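You operate a simulated robot arm through the tools that you are given. There is no shell and no other tool. Be economical: measure what you need, move in short steps, check, and stop when the job is done.

The job below is to be done with a simulated two-armed robot. You get a single attempt, and the scene is never put back.

## Task
Hold the blue bin on the top of the microscope bench steady with one hand and put the gauge block with the largest size on its label from the top of the short steel bench in it with the other.

The check looks at the end state, three seconds after you hand in, the way a careful person would. Anything else that was tipped, shoved, dropped, spilled or broken makes it a failure.

## Robot
Two 7-joint arms with two-finger parallel grippers on one trunk, on a base that drives. Base frame: it is fixed to the floor where the robot stands at the start and does not move with it; the origin is under the middle of the robot, x ahead of it, y to its left, z up. Units: m, rad, N and s.
The left shoulder is at the start at [-0.082, 0.119, 0.851], the right one opposite. With the tool pointing down near the work surface each hand reaches from about 0.16 to 0.58 m from the robot's upright axis, wherever it stands, measured 20 degrees to its own side. Places, roughly: blue bin [-1.75, -0.25, 0.75]. Payload 3.43 kg a hand.
The tool frame of a hand sits at the grasp point between the pads (the TCP): z along the fingers, y along the line on which they close. The tips reach 0.03 m beyond it. The gripper opens to 0.094 m. The fingers are 0.028 m wide and 0.01 m thick; the gripper's body (0.05 by 0.096 m) begins 0.055 m behind the TCP.
Orientation is told as [roll, pitch, yaw] about the base's x, y, z axes, in that order, counted from this pose: with the fingers straight down and closing along the base's y, the tool's x points along the base's -x, its y along +y and its z along -z.

## Interface
- The arms move only by the tool move_arm. It takes "left_plan", "right_plan" or both (then of equal length, played together; a hand with none holds still); each is a list of rows, each a list of 3 entries, a list of its own where there are three numbers: the gripper command, from -1 (fully open) to 1 (shut), values between in proportion, then the shift along the tool's x, y, z in units of 250 mm (1.0 is 250 mm), then the turn, a rotation vector about the tool's x, y, z in units of 60 degrees (1.0 is 60 degrees). In form: [[jaw, [x, y, z], [wx, wy, wz]], ...]. A call has 1 to 12 rows; each row is the pose to reach, as a shift and turn from the pose commanded when the call began, along the tool's axes at that moment. A call with a number of a shift or a turn outside -1 to 1 is refused whole. A row lasts 0.2 s, in which the tool goes at most 0.05 m and 0.15 rad; a call with a longer step from one row to the next is refused whole, and so is a gripper value outside its range. Where a pose cannot be reached the arm comes as near as it can. A force on the tool above 40 N (or 10 N above the force at the start of the call, whichever is more), or a blocked arm, ends the call early, and 0.2 s more pass. Each finger travels about 0.153 m/s and halts on what it meets, pressing with about 31 N; the grip force reading is that of the motor and also rises with nothing between the fingers. The clock runs only during rows and for 0.2 s after the last one: add rows that repeat a pose to give the fingers time. The reply holds the time, the measured pose of the TCP, the force on the tool along the base axes, the opening and the grip force, in the units named above and with some noise, with the torque about the TCP (base axes, N m) and any sound that the robot's microphone picked up, and new pictures: "show" is both (left out), scene, wrist or none (wrist: the cameras of the hands that moved).
- Cameras (640 x 400 px; columns grow to the right, rows downward): "scene" is now at [0.0462, 0.0001, 1.562]; the picture's right is [-0.00, -1.00, 0.00], its down [-0.74, 0.00, -0.67] and it looks along [0.67, -0.00, -0.74] (base axes); focal length 253 px, centre (320, 200). "left" rides on the left gripper at [0.076, -0.014, -0.103] in its tool frame; the picture's right is [0.18, 0.98, 0.00], its down [-0.75, 0.14, -0.64] and it looks along [-0.63, 0.12, 0.77] (tool axes); focal length 243 px, centre (320, 200). "right" rides on the right gripper at [0.076, 0.014, -0.102] in its tool frame; the picture's right is [-0.18, 0.98, 0.00], its down [-0.75, -0.14, -0.64] and it looks along [-0.63, -0.12, 0.77] (tool axes); focal length 243 px, centre (320, 200). There is no depth. A picture from a camera that has moved, and an enlarged one, comes with that camera's place and axes in the base frame and with its lens. The place of the scene camera against the robot may be out by one fixed shift of up to 0.012 m in any direction.
- lift_body(by): slides the trunk up (or, below 0, down) by that many m; the arms and the scene camera ride with it, the base frame stays. It gives what a move gives, with no picture.
- steer(legs): drives the robot by 1 to 6 legs, each [ahead, left, turn to the left] in m, m and rad, along the robot's own axes; the way and the turn of a leg run together, so that a leg with both is an arc; at most 1.5 m and 3.142 rad a leg. The arms and the cameras ride along, it lands a little off, and it stops where it bumps. It gives what a move gives, and a new picture of the scene camera.
- pan_tilt(pan, tilt): turns the head with the scene camera to pan (to the left, within 2.496 rad either way) and tilt (down, from -0.506 to 1.204), counted from straight ahead of the robot. It gives what a move gives, and a new picture of the scene camera.
- zoom(camera, box): a new picture of the part [left, top, right, bottom] of that camera's present view, enlarged. No time passes.
- finish_job(): hands the job in; it is judged then, once.

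Go step by step. Nothing tells you exact positions but the pictures and the camera data: compare them with the known pose of the tool, close in by small moves and look again before you grip or let go. The budget is 120 turns and 260 pictures, counting those below and the enlarged ones. Unless the task says otherwise, let go and move clear before handing in, and close with one line.

The tools are called after "Request:" by a JSON object that holds its "name" and its "arguments". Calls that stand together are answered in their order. move_arm: Moves the arms, as the interface text tells. Its arguments: {"type":"object","properties":{"left_plan":{"type":"array","items":{"type":"array"}},"right_plan":{"type":"array","items":{"type":"array"}},"show":{"type":"string","enum":["both","scene","wrist","none"]}},"required":[]} The other tools are called the same way: lift_body (by) slides the trunk up or down; steer (legs) drives the base; pan_tilt (pan, tilt) turns the head that bears the scene camera; zoom (camera, box) takes an enlarged picture of a part of a camera's view; finish_job () hands the job in.

At the start:

```text
time_s: 0.0
left_tcp_pos: [0.3248, 0.1602, 1.0997]
left_tcp_rot: [-0.001, 0.0, 0.0]
left_ft_force: [0.0, 0.1, 0.0]
left_ft_torque: [-0.02, -0.01, 0.03]
left_gripper_width: 0.0942
left_grasp_force: 0.1
right_tcp_pos: [0.3285, -0.1533, 1.007]
right_tcp_rot: [0.0, 0.0, 0.0]
right_ft_force: [0.1, -0.8, 0.4]
right_ft_torque: [0.02, 0.0, 0.02]
right_gripper_width: 0.094
right_grasp_force: 0.0
trunk travel left (down, up): [-0.275, 0.06]
robot x, y, heading: [-0.0027, 0.0013, 0.005]
head pan, tilt: [-0.003, 0.836]
```

scene: 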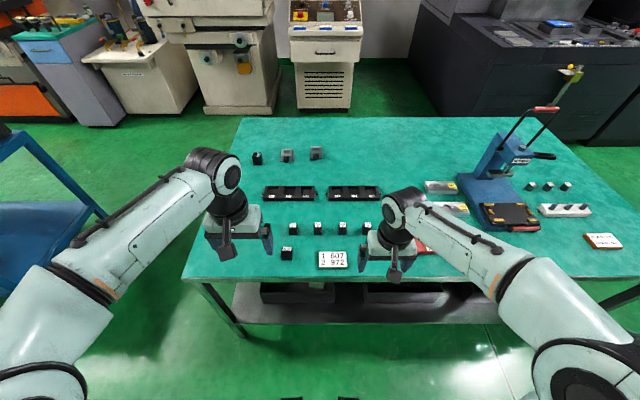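
right: 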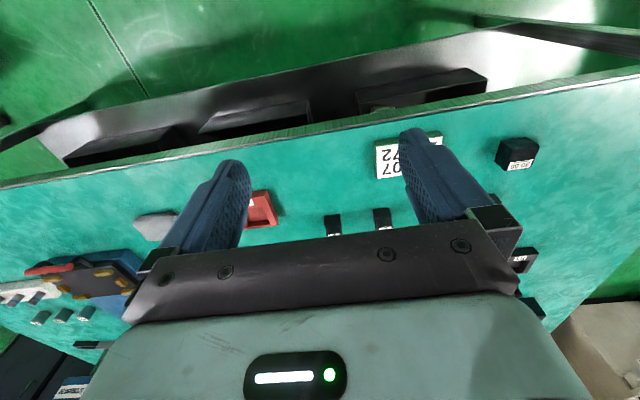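
left: 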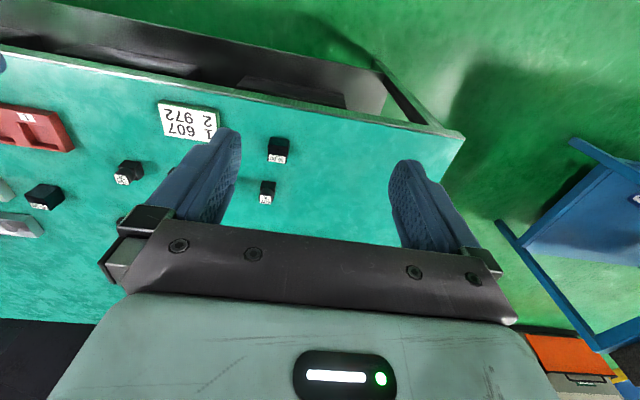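

In front is a green-topped bench with small black blocks; the blue bin is behind me. I'll look around to identify the benches.

Request:
{"name": "pan_tilt", "arguments": {"pan": 1.2, "tilt": 0.6}}

Request:
{"name": "pan_tilt", "arguments": {"pan": 2.4, "tilt": 0.6}}

Request:
{"name": "pan_tilt", "arguments": {"pan": -2.4, "tilt": 0.6}}

Request:
{"name": "pan_tilt", "arguments": {"pan": -1.2, "tilt": 0.6}}

```text
time_s: 1.4
left_tcp_pos: [0.3261, 0.1607, 1.0989]
left_tcp_rot: [0.0, 0.001, -0.001]
left_ft_force: [-0.3, 0.0, -0.5]
left_ft_torque: [0.02, 0.03, 0.0]
left_gripper_width: 0.0939
left_grasp_force: 0.1
right_tcp_pos: [0.3296, -0.1525, 1.0096]
right_tcp_rot: [-0.001, 0.0, -0.001]
right_ft_force: [0.3, 0.3, -0.3]
right_ft_torque: [-0.02, -0.01, 0.01]
right_gripper_width: 0.094
right_grasp_force: 0.1
trunk travel left (down, up): [-0.275, 0.06]
robot x, y, heading: [-0.0013, -0.002, -0.0]
head pan, tilt: [1.201, 0.6]
camera scene: at [-0.0007, 0.0828, 1.5817], right [0.93, -0.36, 0.0], down [-0.2, -0.53, -0.82], along [0.3, 0.77, -0.57], focal length 253 px, centre (320, 200)
```

scene: 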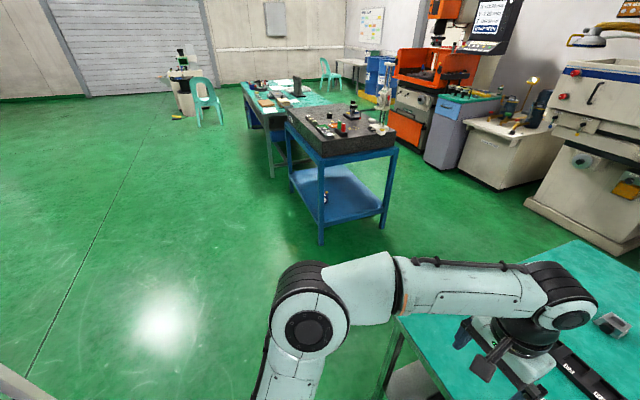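

```text
time_s: 2.8
left_tcp_pos: [0.327, 0.1608, 1.0989]
left_tcp_rot: [0.0, -0.001, 0.0]
left_ft_force: [-0.6, -0.2, 0.0]
left_ft_torque: [0.02, 0.02, -0.01]
left_gripper_width: 0.0942
left_grasp_force: 0.0
right_tcp_pos: [0.3295, -0.1527, 1.0081]
right_tcp_rot: [0.0, -0.001, 0.001]
right_ft_force: [-0.5, -0.2, 0.1]
right_ft_torque: [-0.01, 0.0, 0.02]
right_gripper_width: 0.0938
right_grasp_force: 0.0
trunk travel left (down, up): [-0.275, 0.06]
robot x, y, heading: [-0.002, -0.0037, -0.002]
head pan, tilt: [2.4, 0.6]
camera scene: at [-0.0978, 0.0602, 1.5818], right [0.68, 0.74, 0.0], down [0.42, -0.38, -0.83], along [-0.61, 0.56, -0.56], focal length 253 px, centre (320, 200)
```

scene: 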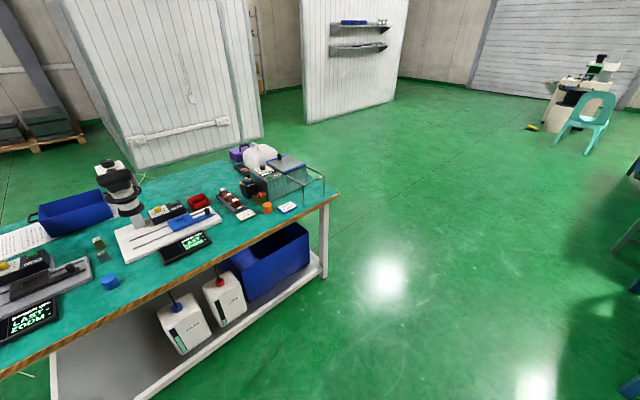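

```text
time_s: 6.6
left_tcp_pos: [0.3272, 0.1612, 1.0994]
left_tcp_rot: [0.0, -0.001, 0.001]
left_ft_force: [0.8, -0.7, 0.0]
left_ft_torque: [0.01, -0.01, 0.01]
left_gripper_width: 0.0939
left_grasp_force: 0.0
right_tcp_pos: [0.3287, -0.153, 1.0083]
right_tcp_rot: [0.001, 0.0, 0.0]
right_ft_force: [-0.5, 0.7, 0.7]
right_ft_torque: [-0.02, -0.02, -0.01]
right_gripper_width: 0.094
right_grasp_force: 0.1
trunk travel left (down, up): [-0.275, 0.06]
robot x, y, heading: [0.0, -0.0017, 0.003]
head pan, tilt: [-2.4, 0.6]
camera scene: at [-0.0978, -0.0593, 1.5818], right [-0.68, 0.74, 0.0], down [0.42, 0.38, -0.83], along [-0.61, -0.56, -0.56], focal length 253 px, centre (320, 200)
```

scene: 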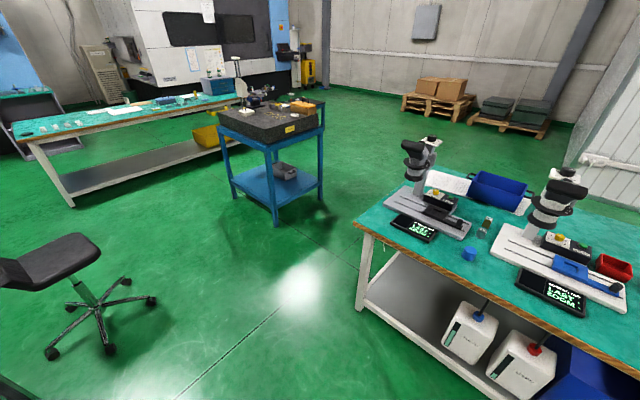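

```text
time_s: 8.0
left_tcp_pos: [0.3274, 0.1615, 1.0997]
left_tcp_rot: [0.001, 0.0, -0.001]
left_ft_force: [0.1, -0.7, 0.3]
left_ft_torque: [-0.03, -0.02, 0.02]
left_gripper_width: 0.0939
left_grasp_force: 0.0
right_tcp_pos: [0.3292, -0.1537, 1.0087]
right_tcp_rot: [0.002, 0.0, 0.002]
right_ft_force: [0.0, 0.2, 0.1]
right_ft_torque: [-0.02, -0.02, 0.03]
right_gripper_width: 0.0944
right_grasp_force: 0.1
trunk travel left (down, up): [-0.275, 0.06]
robot x, y, heading: [-0.0, -0.0022, -0.002]
head pan, tilt: [-1.201, 0.6]
camera scene: at [-0.0008, -0.082, 1.5818], right [-0.93, -0.36, 0.0], down [-0.2, 0.53, -0.83], along [0.3, -0.77, -0.56], focal length 253 px, centre (320, 200)
```

scene: 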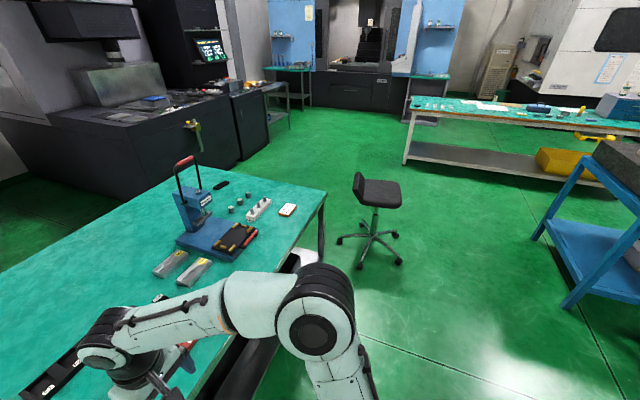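

The bench in front seems to be the short steel bench; the microscope bench is behind. Now zoom in on the blocks' labels.

Request:
{"name": "pan_tilt", "arguments": {"pan": 0, "tilt": 0.836}}

Request:
{"name": "zoom", "arguments": {"camera": "scene", "box": [240, 130, 400, 230]}}

Request:
{"name": "zoom", "arguments": {"camera": "scene", "box": [270, 200, 430, 300]}}

Request:
{"name": "zoom", "arguments": {"camera": "scene", "box": [400, 150, 640, 300]}}

Request:
{"name": "zoom", "arguments": {"camera": "left", "box": [0, 90, 320, 290]}}

Request:
{"name": "zoom", "arguments": {"camera": "right", "box": [300, 120, 560, 320]}}

```text
time_s: 9.4
left_tcp_pos: [0.3258, 0.1593, 1.0992]
left_tcp_rot: [0.001, -0.002, 0.0]
left_ft_force: [0.2, 1.1, 0.1]
left_ft_torque: [-0.01, 0.0, 0.0]
left_gripper_width: 0.0939
left_grasp_force: 0.0
right_tcp_pos: [0.3284, -0.1529, 1.007]
right_tcp_rot: [0.0, 0.0, 0.0]
right_ft_force: [0.0, -0.8, 0.1]
right_ft_torque: [0.0, 0.05, -0.02]
right_gripper_width: 0.0938
right_grasp_force: 0.0
trunk travel left (down, up): [-0.275, 0.06]
robot x, y, heading: [-0.0012, 0.0018, -0.005]
head pan, tilt: [0.0, 0.836]
camera scene: at [0.0462, 0.0003, 1.562], right [0.0, -1.0, 0.0], down [-0.74, 0.0, -0.67], along [0.67, 0.0, -0.74], focal length 253 px, centre (320, 200)
```

scene: 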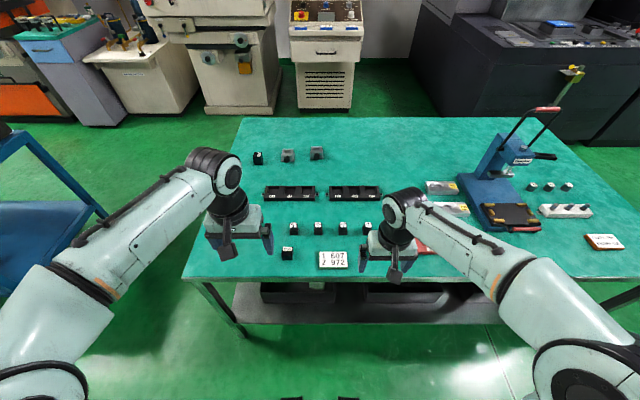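

```text
4.00 times, centred on (320, 180) of scene
camera zoom: at [0.0462, 0.0003, 1.562], right [0.0, -1.0, 0.0], down [-0.74, 0.0, -0.67], along [0.67, 0.0, -0.74], focal length 1014 px, centre (320, 280)
```

zoom: 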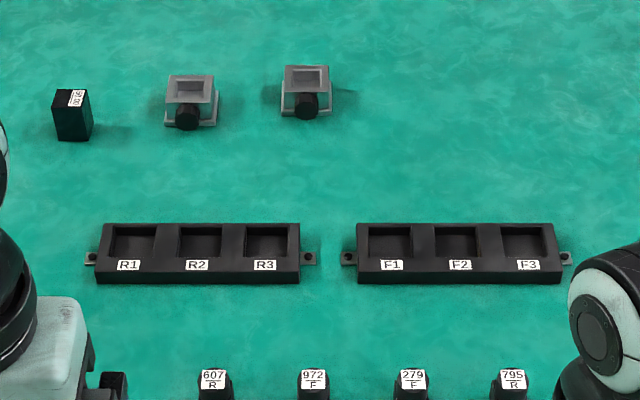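

```text
4.00 times, centred on (350, 250) of scene
camera zoom: at [0.0462, 0.0003, 1.562], right [0.0, -1.0, 0.0], down [-0.74, 0.0, -0.67], along [0.67, 0.0, -0.74], focal length 1014 px, centre (200, 0)
```

zoom: 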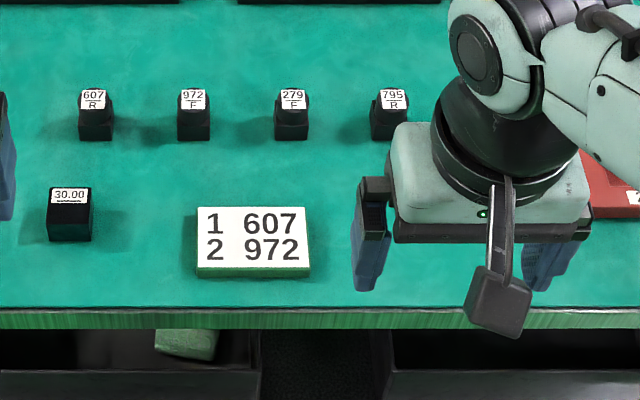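

```text
2.67 times, centred on (520, 225) of scene
camera zoom: at [0.0462, 0.0003, 1.562], right [0.0, -1.0, 0.0], down [-0.74, 0.0, -0.67], along [0.67, 0.0, -0.74], focal length 676 px, centre (-213, 133)
```

zoom: 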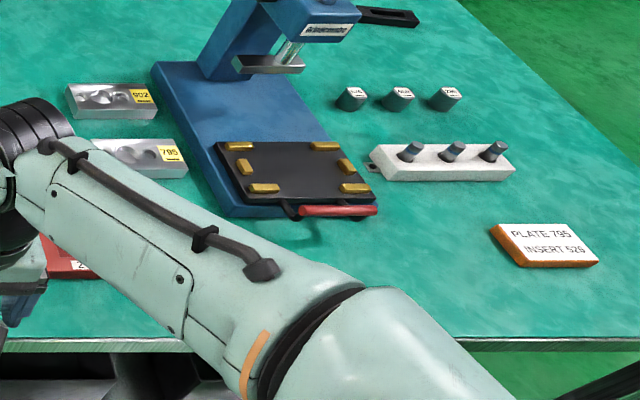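

```text
2.00 times, centred on (160, 190) of left
camera zoom: at [0.2498, 0.1462, 1.201], right [-0.18, 0.98, 0.0], down [0.75, 0.14, 0.64], along [0.63, 0.12, -0.77], focal length 485 px, centre (640, 220)
```

zoom: 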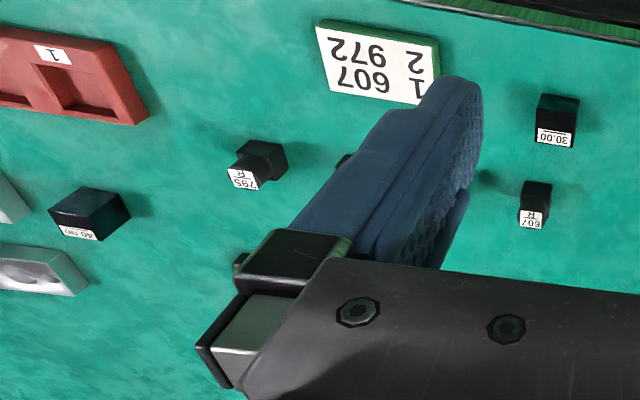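

```text
2.00 times, centred on (430, 220) of right
camera zoom: at [0.2534, -0.1387, 1.1102], right [0.18, 0.98, 0.0], down [0.75, -0.14, 0.64], along [0.63, -0.12, -0.77], focal length 485 px, centre (100, 160)
```

zoom: 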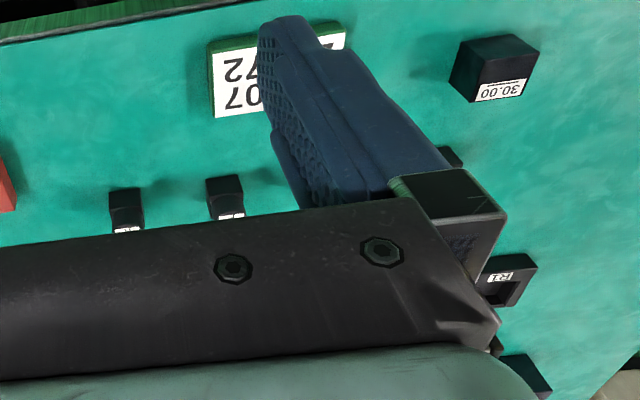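

Gauge blocks seem to be 30.00, 40.00 and another at the far left. I'll zoom further on that and look for others.

Request:
{"name": "zoom", "arguments": {"camera": "scene", "box": [242, 145, 274, 165]}}

Request:
{"name": "zoom", "arguments": {"camera": "left", "box": [10, 170, 90, 220]}}

Request:
{"name": "zoom", "arguments": {"camera": "scene", "box": [510, 170, 590, 220]}}

Request:
{"name": "move_arm", "arguments": {"right_plan": [[-1, [0.1, -0.1, -0.1], [0, 0, 0]], [-1, [0.2, -0.2, -0.2], [0, 0, 0]], [-1, [0.3, -0.3, -0.2], [0, 0, 0]], [-1, [0.4, -0.4, -0.2], [0, 0, 0]], [-1, [0.5, -0.5, -0.2], [0, 0, 0]]], "left_plan": [[-1, [0.1, 0.1, -0.1], [0, 0, 0]], [-1, [0.2, 0.2, -0.1], [0, 0, 0]], [-1, [0.3, 0.3, -0.1], [0, 0, 0]], [-1, [0.4, 0.4, -0.1], [0, 0, 0]], [-1, [0.5, 0.5, -0.1], [0, 0, 0]]], "show": "scene"}}

```text
16.00 times, centred on (258, 155) of scene
camera zoom: at [0.0462, 0.0003, 1.562], right [0.0, -1.0, 0.0], down [-0.74, 0.0, -0.67], along [0.67, 0.0, -0.74], focal length 4054 px, centre (1312, 920)
```

zoom: 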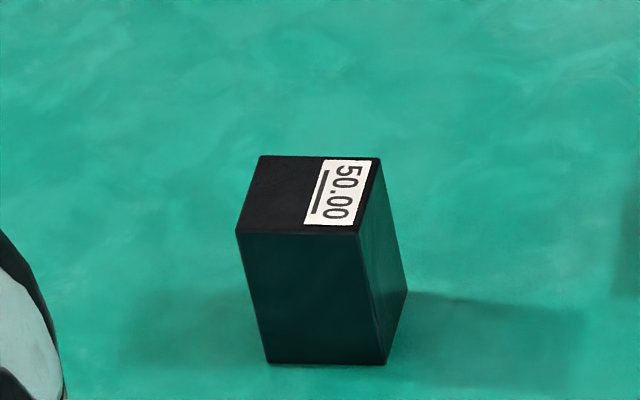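

```text
8.00 times, centred on (50, 195) of left
camera zoom: at [0.2498, 0.1462, 1.201], right [-0.18, 0.98, 0.0], down [0.75, 0.14, 0.64], along [0.63, 0.12, -0.77], focal length 1941 px, centre (2480, 240)
```

zoom: 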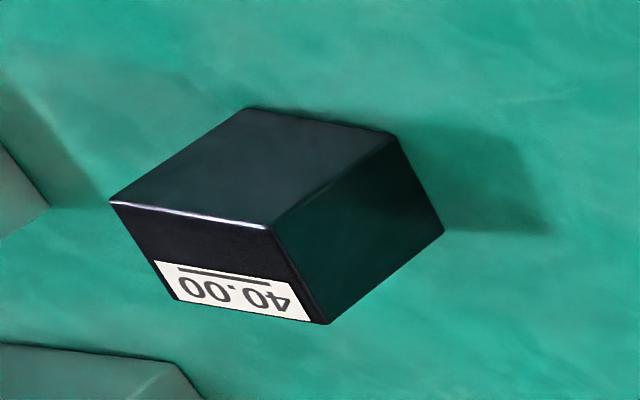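

```text
8.00 times, centred on (550, 195) of scene
camera zoom: at [0.0462, 0.0003, 1.562], right [0.0, -1.0, 0.0], down [-0.74, 0.0, -0.67], along [0.67, 0.0, -0.74], focal length 2027 px, centre (-1520, 240)
```

zoom: 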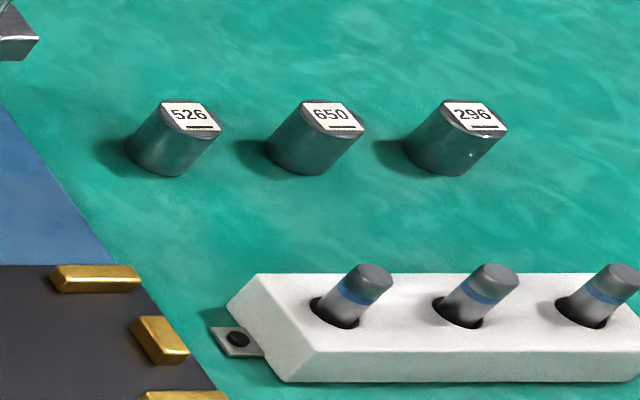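

```text
time_s: 10.6
left_tcp_pos: [0.201, 0.2854, 1.1229]
left_tcp_rot: [0.001, -0.001, 0.0]
left_ft_force: [-0.9, -0.1, 1.0]
left_ft_torque: [-0.03, -0.02, 0.04]
left_gripper_width: 0.0943
left_grasp_force: 0.0
right_tcp_pos: [0.2045, -0.2778, 1.0568]
right_tcp_rot: [0.001, -0.002, 0.003]
right_ft_force: [-1.2, 0.0, -0.3]
right_ft_torque: [0.0, -0.02, -0.03]
right_gripper_width: 0.0938
right_grasp_force: 0.0
trunk travel left (down, up): [-0.275, 0.06]
robot x, y, heading: [0.0026, 0.0034, -0.0]
head pan, tilt: [0.0, 0.836]
camera scene: at [0.0447, 0.0004, 1.5619], right [0.0, -1.0, 0.0], down [-0.74, 0.0, -0.67], along [0.67, 0.0, -0.74], focal length 253 px, centre (320, 200)
```

scene: 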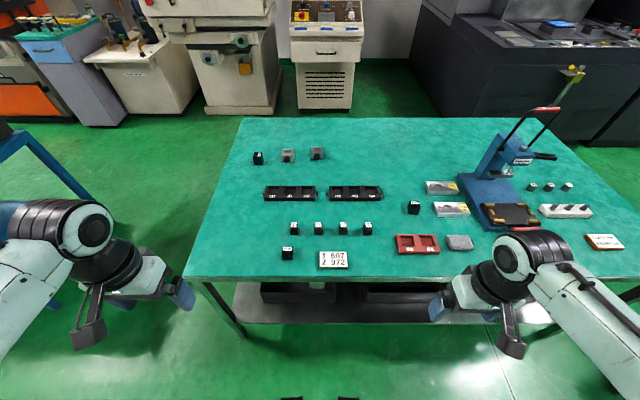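

The 50.00 block (about [1.02, 0.305]) is the largest, standing near the bench's left edge. I'll drive around to that left side and face it.

Request:
{"name": "steer", "arguments": {"legs": [[0, 0.9, 0], [0.85, 0, 0], [0, 0, -1.571]]}}

```text
time_s: 26.7
left_tcp_pos: [1.1315, 0.6663, 1.1234]
left_tcp_rot: [0.0, 0.001, -1.603]
left_ft_force: [-0.2, 0.7, -0.3]
left_ft_torque: [0.02, 0.04, -0.02]
left_gripper_width: 0.0942
left_grasp_force: 0.2
right_tcp_pos: [0.5689, 0.6817, 1.058]
right_tcp_rot: [0.0, 0.0, -1.604]
right_ft_force: [-0.8, -0.1, 0.1]
right_ft_torque: [0.01, -0.01, 0.0]
right_gripper_width: 0.0938
right_grasp_force: 0.2
trunk travel left (down, up): [-0.275, 0.06]
robot x, y, heading: [0.8507, 0.8779, -1.605]
head pan, tilt: [0.0, 0.836]
camera scene: at [0.8629, 0.8431, 1.562], right [-1.0, 0.03, 0.0], down [0.03, 0.74, -0.67], along [-0.02, -0.67, -0.74], focal length 253 px, centre (320, 200)
```

scene: 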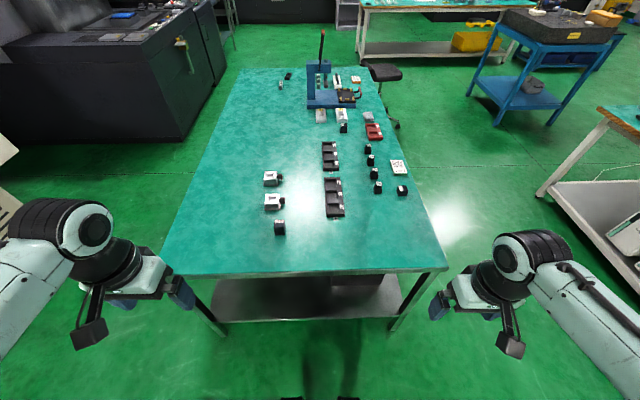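

Block is about [1.0, 0.28]. I edge forward slightly and bring the left hand over it.

Request:
{"name": "steer", "arguments": {"legs": [[0.08, 0, 0.03]]}}

```text
time_s: 27.8
left_tcp_pos: [1.1352, 0.5949, 1.1236]
left_tcp_rot: [0.0, -0.001, -1.573]
left_ft_force: [0.0, 0.1, -0.4]
left_ft_torque: [0.01, 0.0, 0.03]
left_gripper_width: 0.0939
left_grasp_force: 0.0
right_tcp_pos: [0.5739, 0.5941, 1.0584]
right_tcp_rot: [0.001, 0.001, -1.574]
right_ft_force: [0.3, 0.3, -0.2]
right_ft_torque: [-0.01, -0.01, 0.0]
right_gripper_width: 0.0938
right_grasp_force: 0.1
trunk travel left (down, up): [-0.275, 0.06]
robot x, y, heading: [0.8534, 0.7963, -1.576]
head pan, tilt: [0.0, 0.836]
camera scene: at [0.8624, 0.7638, 1.5619], right [-1.0, 0.0, 0.0], down [0.0, 0.74, -0.67], along [0.0, -0.67, -0.74], focal length 253 px, centre (320, 200)
```

scene: 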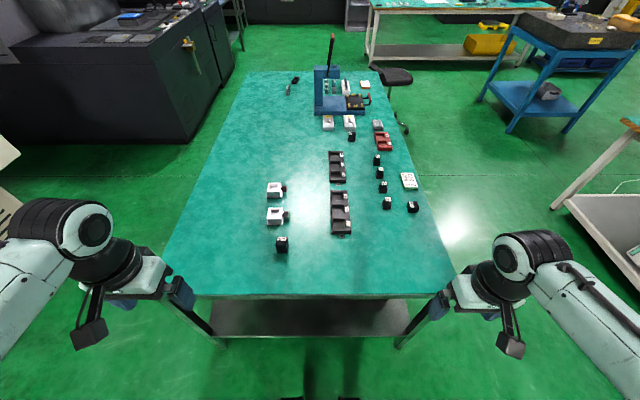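

Bring the left hand toward the block at a safe height.

Request:
{"name": "move_arm", "arguments": {"left_plan": [[-1, [-0.14, -0.077, 0.04], [0, 0, 0]], [-1, [-0.28, -0.154, 0.08], [0, 0, 0]], [-1, [-0.42, -0.231, 0.12], [0, 0, 0]], [-1, [-0.56, -0.308, 0.16], [0, 0, 0]], [-1, [-0.7, -0.385, 0.2], [0, 0, 0]], [-1, [-0.85, -0.46, 0.25], [0, 0, 0]], [-1, [-1.0, -0.54, 0.3], [0, 0, 0]], [-1, [-1.0, -0.54, 0.3], [0, 0, 0]]], "show": "both"}}

Request:
{"name": "zoom", "arguments": {"camera": "scene", "box": [240, 210, 320, 260]}}

```text
time_s: 29.6
left_tcp_pos: [0.9998, 0.3457, 1.0478]
left_tcp_rot: [-0.001, -0.002, -1.575]
left_ft_force: [-0.4, 0.1, -0.8]
left_ft_torque: [-0.03, 0.0, -0.01]
left_gripper_width: 0.0941
left_grasp_force: 0.1
right_tcp_pos: [0.5723, 0.5953, 1.057]
right_tcp_rot: [0.001, 0.001, -1.574]
right_ft_force: [-0.1, -1.5, 0.6]
right_ft_torque: [-0.04, 0.02, 0.01]
right_gripper_width: 0.0938
right_grasp_force: 0.1
trunk travel left (down, up): [-0.275, 0.06]
robot x, y, heading: [0.8465, 0.8032, -1.58]
head pan, tilt: [0.0, 0.836]
camera scene: at [0.8629, 0.7654, 1.562], right [-1.0, 0.0, 0.0], down [0.0, 0.74, -0.67], along [0.0, -0.67, -0.74], focal length 253 px, centre (320, 200)
camera left: at [0.9865, 0.4223, 1.1502], right [0.98, 0.18, 0.0], down [0.14, -0.75, 0.64], along [0.12, -0.63, -0.77], focal length 243 px, centre (320, 200)
```

scene: 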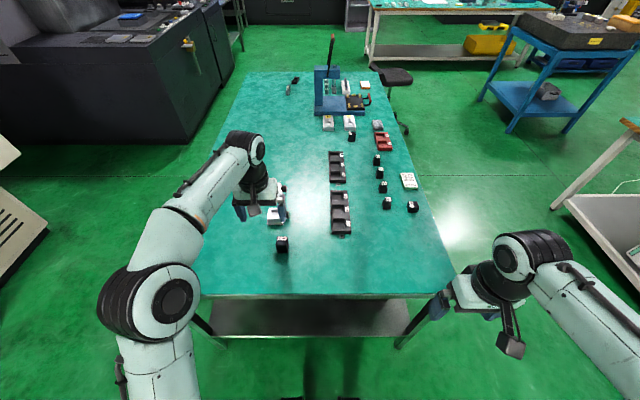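
left: 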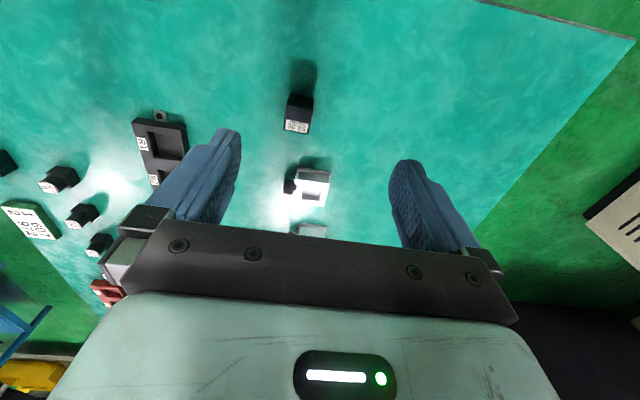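

```text
8.00 times, centred on (280, 235) of scene
camera zoom: at [0.8629, 0.7654, 1.562], right [-1.0, 0.0, 0.0], down [0.0, 0.74, -0.67], along [0.0, -0.67, -0.74], focal length 2027 px, centre (640, -80)
```

zoom: 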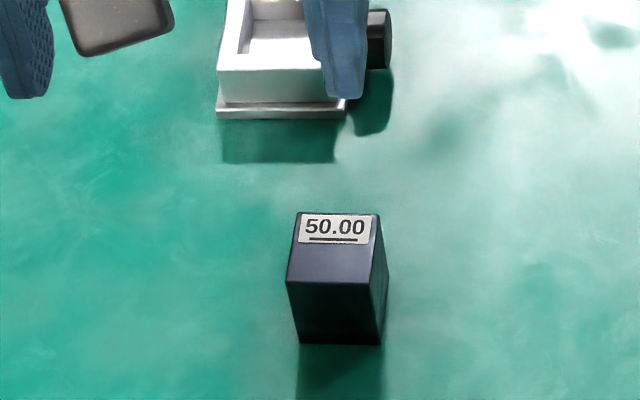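

Estimate: block ~36×36×50 mm, centre [0.998, 0.273], bench top ~0.75. Check with wrist zoom.

Request:
{"name": "zoom", "arguments": {"camera": "left", "box": [260, 80, 340, 130]}}

```text
8.00 times, centred on (300, 105) of left
camera zoom: at [0.9865, 0.4223, 1.1502], right [0.98, 0.18, 0.0], down [0.14, -0.75, 0.64], along [0.12, -0.63, -0.77], focal length 1941 px, centre (480, 960)
```

zoom: 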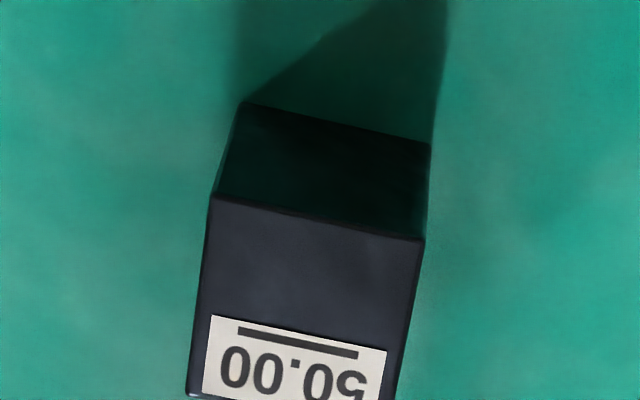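

Wrist suggests [0.981, ~0.288]. Lower above it and re-measure.

Request:
{"name": "move_arm", "arguments": {"left_plan": [[-1, [-0.06, -0.02, 0.12], [0, 0, 0]], [-1, [-0.12, -0.04, 0.24], [0, 0, 0]], [-1, [-0.18, -0.06, 0.36], [0, 0, 0]], [-1, [-0.227, -0.072, 0.45], [0, 0, 0]], [-1, [-0.227, -0.072, 0.45], [0, 0, 0]]], "show": "wrist"}}

Request:
{"name": "zoom", "arguments": {"camera": "left", "box": [240, 60, 400, 160]}}

```text
time_s: 30.8
left_tcp_pos: [0.9824, 0.2877, 0.9355]
left_tcp_rot: [-0.001, 0.0, -1.574]
left_ft_force: [-0.1, 0.0, -0.1]
left_ft_torque: [-0.01, 0.01, 0.01]
left_gripper_width: 0.0941
left_grasp_force: 0.0
right_tcp_pos: [0.5734, 0.5957, 1.0567]
right_tcp_rot: [-0.001, 0.001, -1.574]
right_ft_force: [0.5, -0.3, 0.2]
right_ft_torque: [0.0, -0.01, 0.0]
right_gripper_width: 0.0938
right_grasp_force: 0.0
trunk travel left (down, up): [-0.275, 0.06]
robot x, y, heading: [0.8495, 0.8009, -1.575]
head pan, tilt: [0.0, 0.836]
camera left: at [0.9679, 0.3649, 1.0383], right [0.98, 0.18, 0.0], down [0.14, -0.75, 0.64], along [0.12, -0.63, -0.77], focal length 243 px, centre (320, 200)
```

left: 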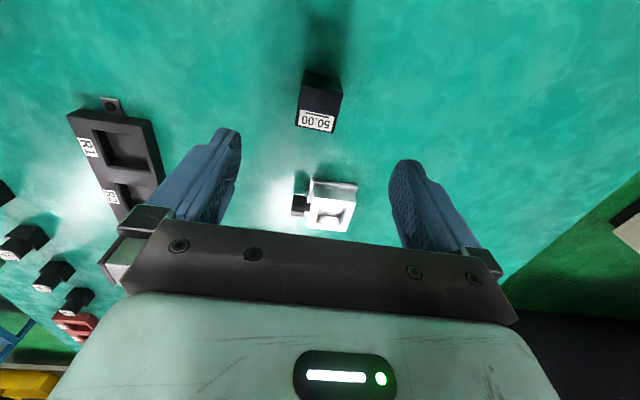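

```text
4.00 times, centred on (320, 110) of left
camera zoom: at [0.9679, 0.3649, 1.0383], right [0.98, 0.18, 0.0], down [0.14, -0.75, 0.64], along [0.12, -0.63, -0.77], focal length 970 px, centre (320, 560)
```

zoom: 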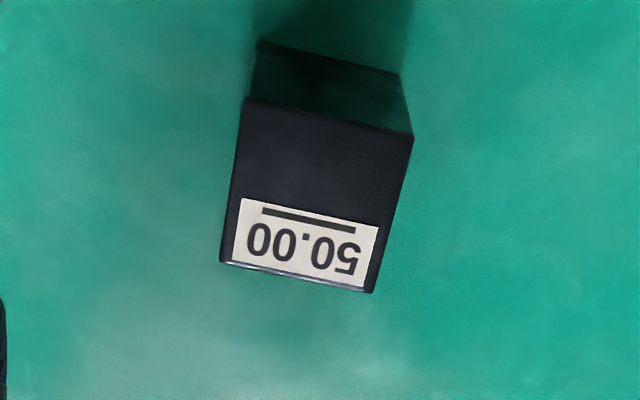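

Triangulated: block centre [0.982, 0.281], top ~0.80, 39 mm wide and aligned. Descend open.

Request:
{"name": "move_arm", "arguments": {"left_plan": [[-1, [-0.02, 0, 0.16], [0, 0, 0]], [-1, [-0.027, 0, 0.32], [0, 0, 0]], [-1, [-0.027, 0, 0.45], [0, 0, 0]], [-1, [-0.027, 0, 0.55], [0, 0, 0]], [-1, [-0.027, 0, 0.55], [0, 0, 0]]], "show": "both"}}

Request:
{"name": "zoom", "arguments": {"camera": "left", "box": [200, 60, 440, 210]}}

Request:
{"name": "zoom", "arguments": {"camera": "scene", "box": [220, 180, 340, 255]}}

```text
time_s: 31.8
left_tcp_pos: [0.9828, 0.2818, 0.8106]
left_tcp_rot: [-0.001, -0.001, -1.574]
left_ft_force: [0.3, 3.2, 2.3]
left_ft_torque: [-0.2, 0.06, 0.02]
left_gripper_width: 0.094
left_grasp_force: 0.0
right_tcp_pos: [0.5744, 0.5953, 1.0578]
right_tcp_rot: [0.0, 0.0, -1.575]
right_ft_force: [0.2, 0.8, 0.2]
right_ft_torque: [0.01, -0.02, 0.0]
right_gripper_width: 0.0941
right_grasp_force: 0.0
trunk travel left (down, up): [-0.275, 0.06]
robot x, y, heading: [0.8543, 0.799, -1.577]
head pan, tilt: [0.0, 0.836]
stopped in row 5 (left hand): the force on the tool passed its limit at 54 N (the readings are from after the stop); the commanded pose is now the measured one
camera scene: at [0.8623, 0.766, 1.562], right [-1.0, 0.0, 0.0], down [0.0, 0.74, -0.67], along [0.0, -0.67, -0.74], focal length 253 px, centre (320, 200)
camera left: at [0.9688, 0.3587, 0.9121], right [0.98, 0.18, 0.0], down [0.14, -0.75, 0.64], along [0.12, -0.63, -0.77], focal length 243 px, centre (320, 200)
```

scene: 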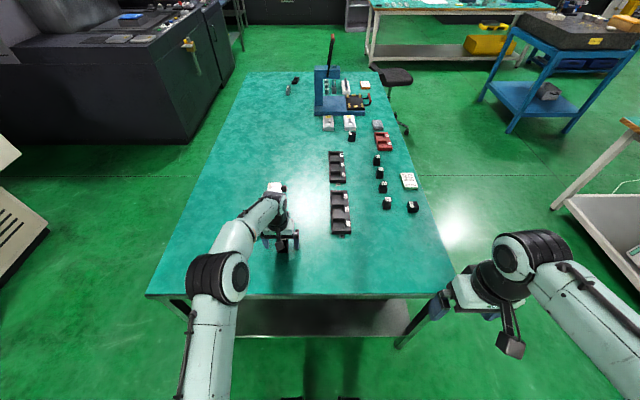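
left: 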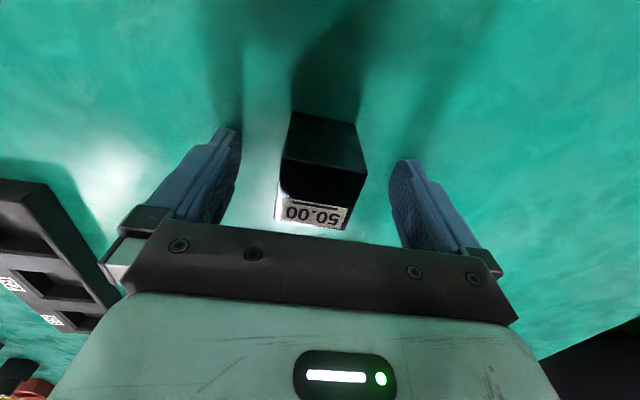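

```text
2.67 times, centred on (320, 135) of left
camera zoom: at [0.9688, 0.3587, 0.9121], right [0.98, 0.18, 0.0], down [0.14, -0.75, 0.64], along [0.12, -0.63, -0.77], focal length 647 px, centre (320, 373)
```

zoom: 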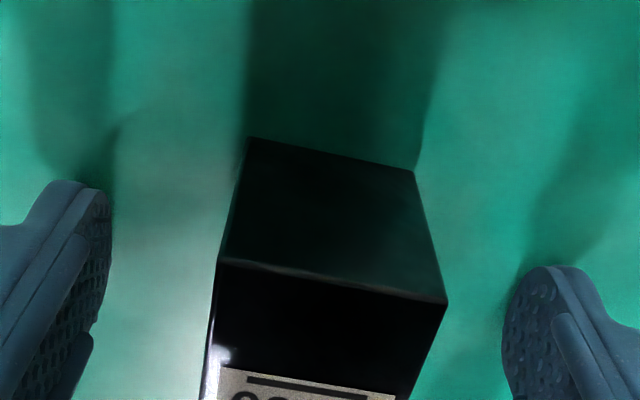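

```text
5.33 times, centred on (280, 218) of scene
camera zoom: at [0.8623, 0.766, 1.562], right [-1.0, 0.0, 0.0], down [0.0, 0.74, -0.67], along [0.0, -0.67, -0.74], focal length 1351 px, centre (533, 107)
```

zoom: 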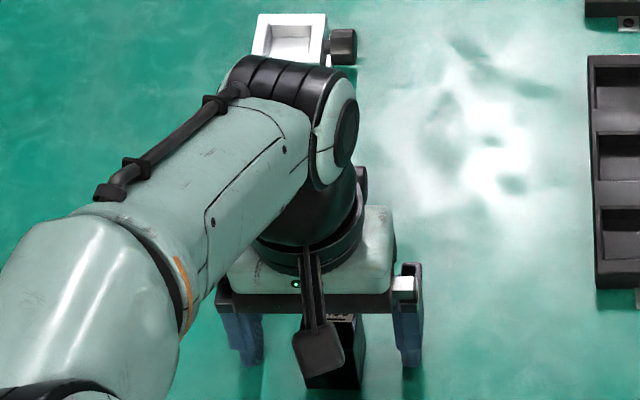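

Fingertips reached the bench top (so it is at ~0.78). Raise 5 mm, adjust a bit, and grip.

Request:
{"name": "move_arm", "arguments": {"left_plan": [[-1, [0, 0, -0.02], [0, 0, 0]], [-1, [0.03, 0, -0.02], [0, 0, 0]], [1, [0.03, 0, -0.02], [0, 0, 0]], [1, [0.03, 0, -0.02], [0, 0, 0]], [1, [0.03, 0, -0.02], [0, 0, 0]], [1, [0.03, 0, -0.02], [0, 0, 0]]], "show": "wrist"}}

```text
time_s: 33.2
left_tcp_pos: [0.9834, 0.2889, 0.8133]
left_tcp_rot: [-0.001, -0.002, -1.574]
left_ft_force: [-2.6, 0.4, -0.8]
left_ft_torque: [-0.08, -0.01, -0.02]
left_gripper_width: 0.0401
left_grasp_force: 31.0
right_tcp_pos: [0.573, 0.5963, 1.057]
right_tcp_rot: [0.0, 0.0, -1.575]
right_ft_force: [0.0, -0.1, 0.7]
right_ft_torque: [-0.01, 0.01, -0.01]
right_gripper_width: 0.0943
right_grasp_force: 0.0
trunk travel left (down, up): [-0.275, 0.06]
robot x, y, heading: [0.853, 0.7981, -1.575]
head pan, tilt: [0.0, 0.836]
camera left: at [0.969, 0.3654, 0.9155], right [0.98, 0.18, 0.0], down [0.14, -0.75, 0.64], along [0.12, -0.63, -0.77], focal length 243 px, centre (320, 200)
```

left: 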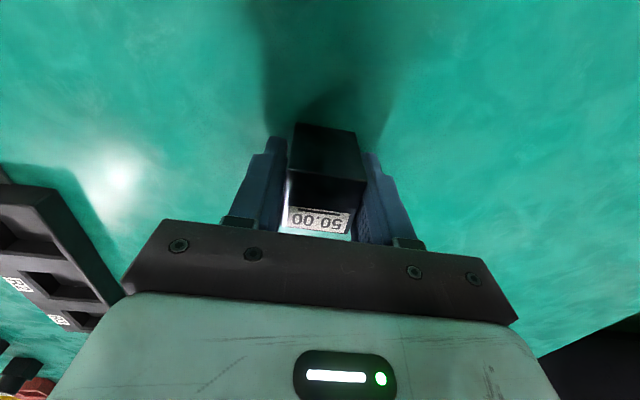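

Gripped at 40 mm. Lift straight up, then pull back.

Request:
{"name": "move_arm", "arguments": {"left_plan": [[1, [0, 0, -0.15], [0, 0, 0]], [1, [0, 0, -0.32], [0, 0, 0]], [1, [0, 0, -0.5], [0, 0, 0]], [1, [0, 0, -0.68], [0, 0, 0]], [1, [0, 0, -0.86], [0, 0, 0]], [1, [0.15, 0.05, -0.95], [0, 0, 0]], [1, [0.3, 0.1, -1.0], [0, 0, 0]], [1, [0.45, 0.18, -1.0], [0, 0, 0]], [1, [0.6, 0.26, -1.0], [0, 0, 0]], [1, [0.75, 0.34, -1.0], [0, 0, 0]], [1, [0.9, 0.42, -1.0], [0, 0, 0]], [1, [1.0, 0.5, -1.0], [0, 0, 0]]], "show": "both"}}

```text
time_s: 35.8
left_tcp_pos: [1.1098, 0.5405, 1.0616]
left_tcp_rot: [0.0, -0.001, -1.576]
left_ft_force: [-0.1, 0.1, -4.9]
left_ft_torque: [-0.01, -0.02, 0.02]
left_gripper_width: 0.0402
left_grasp_force: 30.8
right_tcp_pos: [0.5736, 0.5957, 1.0569]
right_tcp_rot: [0.0, 0.0, -1.575]
right_ft_force: [-0.7, 1.0, 0.4]
right_ft_torque: [-0.01, -0.02, -0.01]
right_gripper_width: 0.094
right_grasp_force: 0.0
trunk travel left (down, up): [-0.275, 0.06]
robot x, y, heading: [0.8496, 0.8029, -1.572]
head pan, tilt: [0.0, 0.836]
camera scene: at [0.8631, 0.7649, 1.5619], right [-1.0, 0.0, 0.0], down [0.0, 0.74, -0.67], along [0.0, -0.67, -0.74], focal length 253 px, centre (320, 200)
camera left: at [1.0955, 0.6168, 1.1636], right [0.98, 0.18, 0.0], down [0.14, -0.75, 0.64], along [0.11, -0.63, -0.77], focal length 243 px, centre (320, 200)
```

scene: 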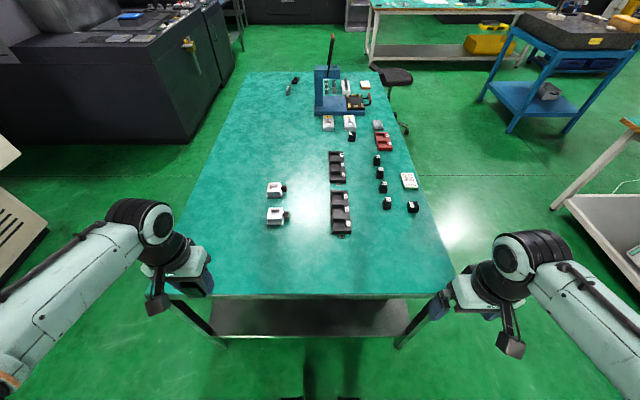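
left: 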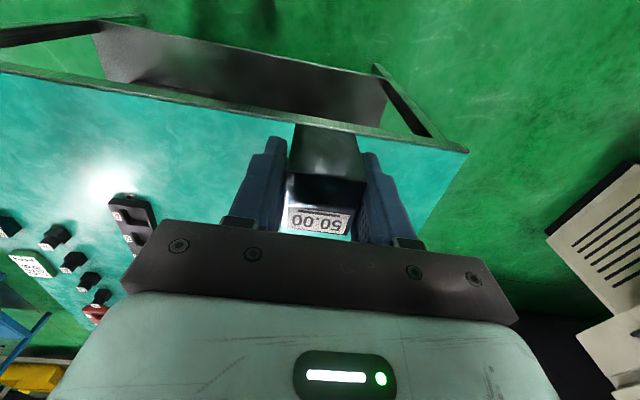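

Block held. Now drive to the microscope bench: turn to face -x, advance and sidestep to view its near-end.

Request:
{"name": "steer", "arguments": {"legs": [[0, 0, -1.57], [1.2, 0, 0], [0, 1.5, 0]]}}

```text
time_s: 58.8
left_tcp_pos: [-0.6039, -0.9732, 1.0613]
left_tcp_rot: [0.0, -0.002, -3.12]
left_ft_force: [-0.4, 0.4, -5.5]
left_ft_torque: [0.03, 0.01, 0.03]
left_gripper_width: 0.0403
left_grasp_force: 31.4
right_tcp_pos: [-0.5609, -0.4382, 1.0568]
right_tcp_rot: [0.0, 0.0, -3.118]
right_ft_force: [-0.3, -1.0, 0.4]
right_ft_torque: [-0.02, 0.01, 0.02]
right_gripper_width: 0.0939
right_grasp_force: 0.1
trunk travel left (down, up): [-0.275, 0.06]
robot x, y, heading: [-0.3505, -0.7119, -3.119]
head pan, tilt: [0.0, 0.836]
camera scene: at [-0.3732, -0.71, 1.5619], right [-0.02, 1.0, 0.0], down [0.74, 0.02, -0.67], along [-0.67, -0.01, -0.74], focal length 253 px, centre (320, 200)
```

scene: 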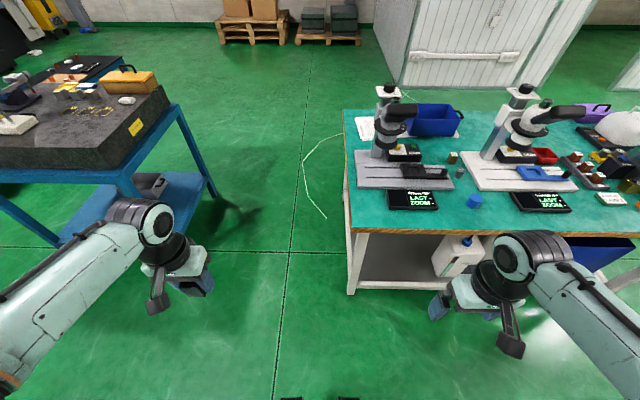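

The bin is near [-1.68, -0.13], by the far edge of the bench; I'll reach it from the far side. Zoom for the bin's shape and what the white line on the floor is.

Request:
{"name": "zoom", "arguments": {"camera": "scene", "box": [340, 80, 500, 180]}}

Request:
{"name": "zoom", "arguments": {"camera": "scene", "box": [260, 120, 420, 220]}}

```text
4.00 times, centred on (420, 130) of scene
camera zoom: at [-0.3732, -0.71, 1.5619], right [-0.02, 1.0, 0.0], down [0.74, 0.02, -0.67], along [-0.67, -0.01, -0.74], focal length 1014 px, centre (-80, 480)
```

zoom: 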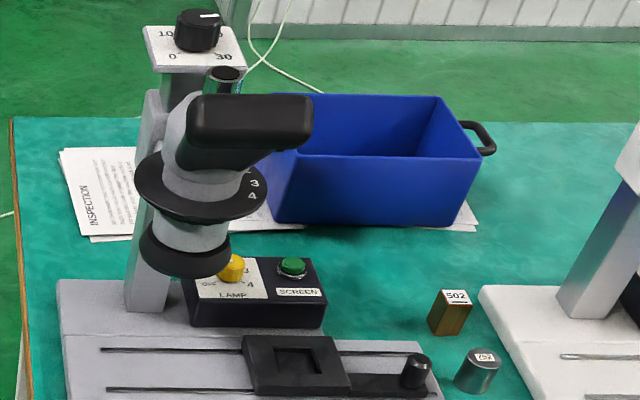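

```text
4.00 times, centred on (340, 170) of scene
camera zoom: at [-0.3732, -0.71, 1.5619], right [-0.02, 1.0, 0.0], down [0.74, 0.02, -0.67], along [-0.67, -0.01, -0.74], focal length 1014 px, centre (240, 320)
```

zoom: 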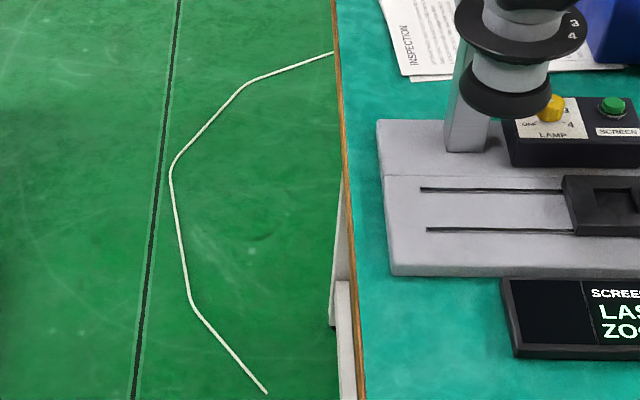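

There's a loose cable on the floor around the bench end and behind. I'll move a bit to get a view of the far side before choosing a path.

Request:
{"name": "steer", "arguments": {"legs": [[0, 0.4, -0.02], [0.5, 0, 0]]}}

Request:
{"name": "pan_tilt", "arguments": {"pan": -0.4, "tilt": 0.55}}

```text
time_s: 65.4
left_tcp_pos: [-1.1079, -1.3668, 1.062]
left_tcp_rot: [0.0, -0.001, 3.14]
left_ft_force: [0.1, 0.4, -5.3]
left_ft_torque: [0.04, 0.0, 0.01]
left_gripper_width: 0.0404
left_grasp_force: 31.0
right_tcp_pos: [-1.0526, -0.8306, 1.0576]
right_tcp_rot: [0.001, -0.001, 3.139]
right_ft_force: [0.0, 0.7, 0.1]
right_ft_torque: [0.02, -0.02, 0.04]
right_gripper_width: 0.0941
right_grasp_force: 0.0
trunk travel left (down, up): [-0.275, 0.06]
robot x, y, heading: [-0.8444, -1.1078, 3.14]
head pan, tilt: [0.0, 0.836]
camera scene: at [-0.8719, -1.1082, 1.5619], right [0.0, 1.0, 0.0], down [0.74, 0.0, -0.67], along [-0.67, 0.0, -0.74], focal length 253 px, centre (320, 200)
```

scene: 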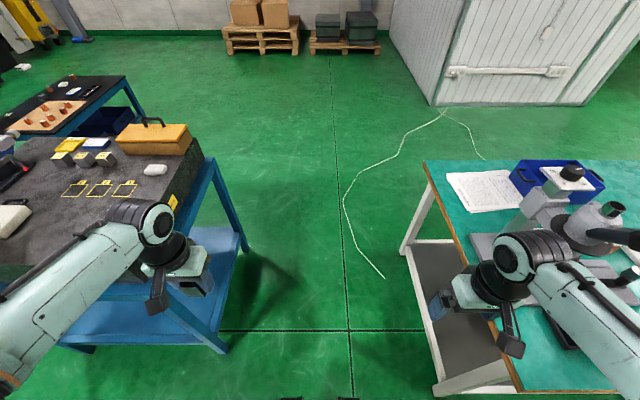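

```text
time_s: 66.3
left_tcp_pos: [-1.1068, -1.3667, 1.0603]
left_tcp_rot: [0.001, -0.002, 3.141]
left_ft_force: [0.2, -0.2, -4.5]
left_ft_torque: [0.02, 0.06, 0.01]
left_gripper_width: 0.0404
left_grasp_force: 31.3
right_tcp_pos: [-1.0515, -0.8305, 1.0568]
right_tcp_rot: [-0.001, 0.0, 3.14]
right_ft_force: [-0.3, -0.1, -0.2]
right_ft_torque: [-0.02, 0.0, -0.01]
right_gripper_width: 0.0938
right_grasp_force: 0.0
trunk travel left (down, up): [-0.275, 0.06]
robot x, y, heading: [-0.8496, -1.1117, 3.14]
head pan, tilt: [-0.4, 0.55]
camera scene: at [-0.8753, -1.0734, 1.5862], right [0.39, 0.92, 0.0], down [0.48, -0.2, -0.85], along [-0.78, 0.33, -0.52], focal length 253 px, centre (320, 200)
```

scene: 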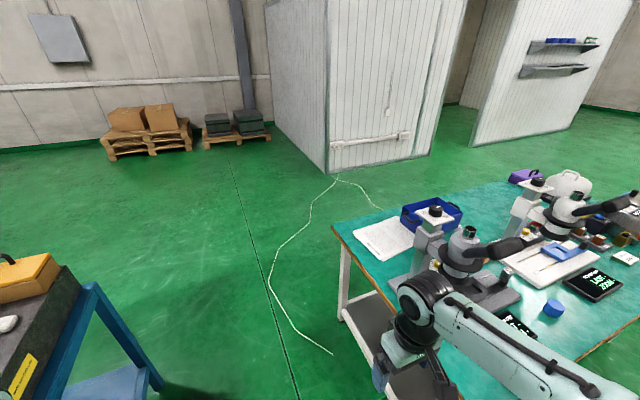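

I'll face the bench end (+y) so the arms don't sweep over either bench, then sidestep along the aisle.

Request:
{"name": "steer", "arguments": {"legs": [[-0.15, 0, 0], [0, 0, -1.57]]}}

Request:
{"name": "pan_tilt", "arguments": {"pan": 0.7, "tilt": 0.75}}

```text
time_s: 71.5
left_tcp_pos: [-0.9541, -0.8503, 1.0619]
left_tcp_rot: [0.001, -0.002, 1.569]
left_ft_force: [0.0, -0.2, -5.1]
left_ft_torque: [0.01, -0.01, -0.01]
left_gripper_width: 0.0403
left_grasp_force: 31.0
right_tcp_pos: [-0.4189, -0.9046, 1.0574]
right_tcp_rot: [-0.001, 0.001, 1.568]
right_ft_force: [-0.2, 0.1, -0.2]
right_ft_torque: [-0.01, 0.02, 0.05]
right_gripper_width: 0.094
right_grasp_force: 0.0
trunk travel left (down, up): [-0.275, 0.06]
robot x, y, heading: [-0.7004, -1.1071, 1.57]
head pan, tilt: [-0.4, 0.55]
camera scene: at [-0.6507, -1.0696, 1.5863], right [0.92, -0.39, 0.0], down [-0.2, -0.48, -0.85], along [0.33, 0.78, -0.52], focal length 253 px, centre (320, 200)
```

scene: 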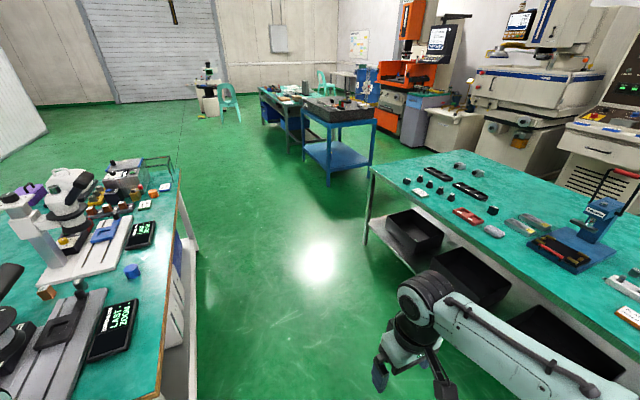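

```text
time_s: 72.8
left_tcp_pos: [-0.955, -0.8495, 1.0605]
left_tcp_rot: [-0.001, -0.003, 1.57]
left_ft_force: [-0.2, 0.7, -5.1]
left_ft_torque: [-0.01, 0.01, 0.0]
left_gripper_width: 0.0401
left_grasp_force: 31.3
right_tcp_pos: [-0.4189, -0.9041, 1.0571]
right_tcp_rot: [0.002, -0.002, 1.569]
right_ft_force: [0.5, -0.1, -1.1]
right_ft_torque: [0.02, -0.03, 0.0]
right_gripper_width: 0.0938
right_grasp_force: 0.0
trunk travel left (down, up): [-0.275, 0.06]
robot x, y, heading: [-0.6951, -1.1046, 1.571]
head pan, tilt: [0.7, 0.75]
camera scene: at [-0.7389, -1.0887, 1.5689], right [0.77, 0.64, 0.0], down [0.44, -0.52, -0.73], along [-0.47, 0.56, -0.68], focal length 253 px, centre (320, 200)
```

scene: 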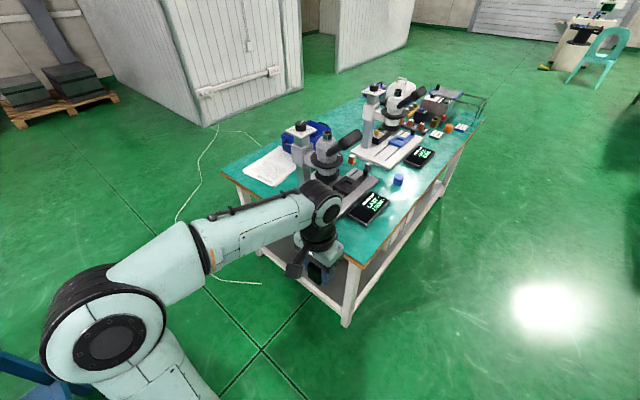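

Sidestep along the aisle to past the far edge, then turn to face +x.

Request:
{"name": "steer", "arguments": {"legs": [[0, 1.4, 0], [0, 0.45, 0], [0, 0, -1.57]]}}

Request:
{"name": "pan_tilt", "arguments": {"pan": 0.6, "tilt": 0.7}}

```text
time_s: 93.3
left_tcp_pos: [-2.2922, -0.8405, 1.0616]
left_tcp_rot: [-0.001, 0.0, -0.021]
left_ft_force: [0.5, 0.1, -4.7]
left_ft_torque: [0.0, -0.02, -0.01]
left_gripper_width: 0.0405
left_grasp_force: 31.0
right_tcp_pos: [-2.3569, -1.3753, 1.0566]
right_tcp_rot: [0.0, -0.001, -0.02]
right_ft_force: [0.0, -0.4, 0.0]
right_ft_torque: [0.02, -0.02, 0.0]
right_gripper_width: 0.094
right_grasp_force: 0.1
trunk travel left (down, up): [-0.275, 0.06]
robot x, y, heading: [-2.556, -1.0944, -0.017]
head pan, tilt: [0.7, 0.75]
camera scene: at [-2.5243, -1.0404, 1.5689], right [0.63, -0.78, 0.0], down [-0.53, -0.43, -0.73], along [0.57, 0.46, -0.68], focal length 253 px, centre (320, 200)
```

scene: 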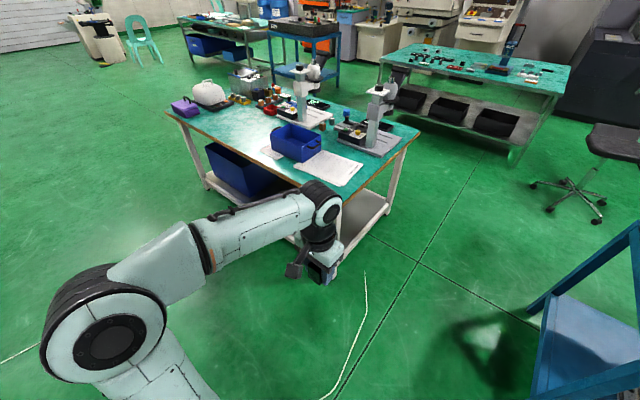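

```text
time_s: 93.9
left_tcp_pos: [-2.2924, -0.8403, 1.0608]
left_tcp_rot: [0.0, 0.0, -0.022]
left_ft_force: [0.1, -0.6, -4.3]
left_ft_torque: [0.0, 0.01, 0.03]
left_gripper_width: 0.0401
left_grasp_force: 31.2
right_tcp_pos: [-2.356, -1.3765, 1.0578]
right_tcp_rot: [-0.001, -0.002, -0.021]
right_ft_force: [0.7, -0.3, 0.4]
right_ft_torque: [0.0, -0.02, 0.02]
right_gripper_width: 0.0942
right_grasp_force: 0.1
trunk travel left (down, up): [-0.275, 0.06]
robot x, y, heading: [-2.5545, -1.0944, -0.02]
head pan, tilt: [0.6, 0.7]
camera scene: at [-2.5178, -1.0459, 1.5731], right [0.55, -0.84, 0.0], down [-0.54, -0.35, -0.76], along [0.64, 0.42, -0.64], focal length 253 px, centre (320, 200)
```

scene: 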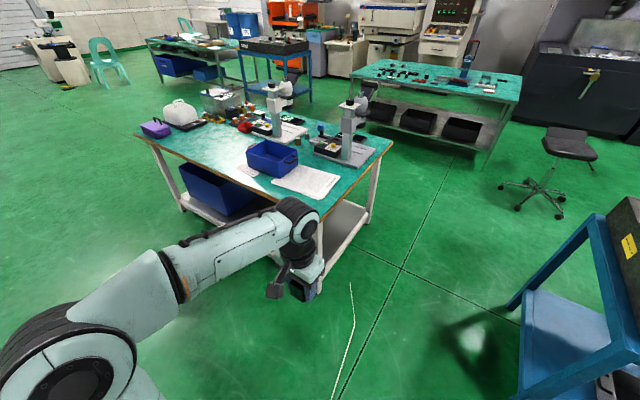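

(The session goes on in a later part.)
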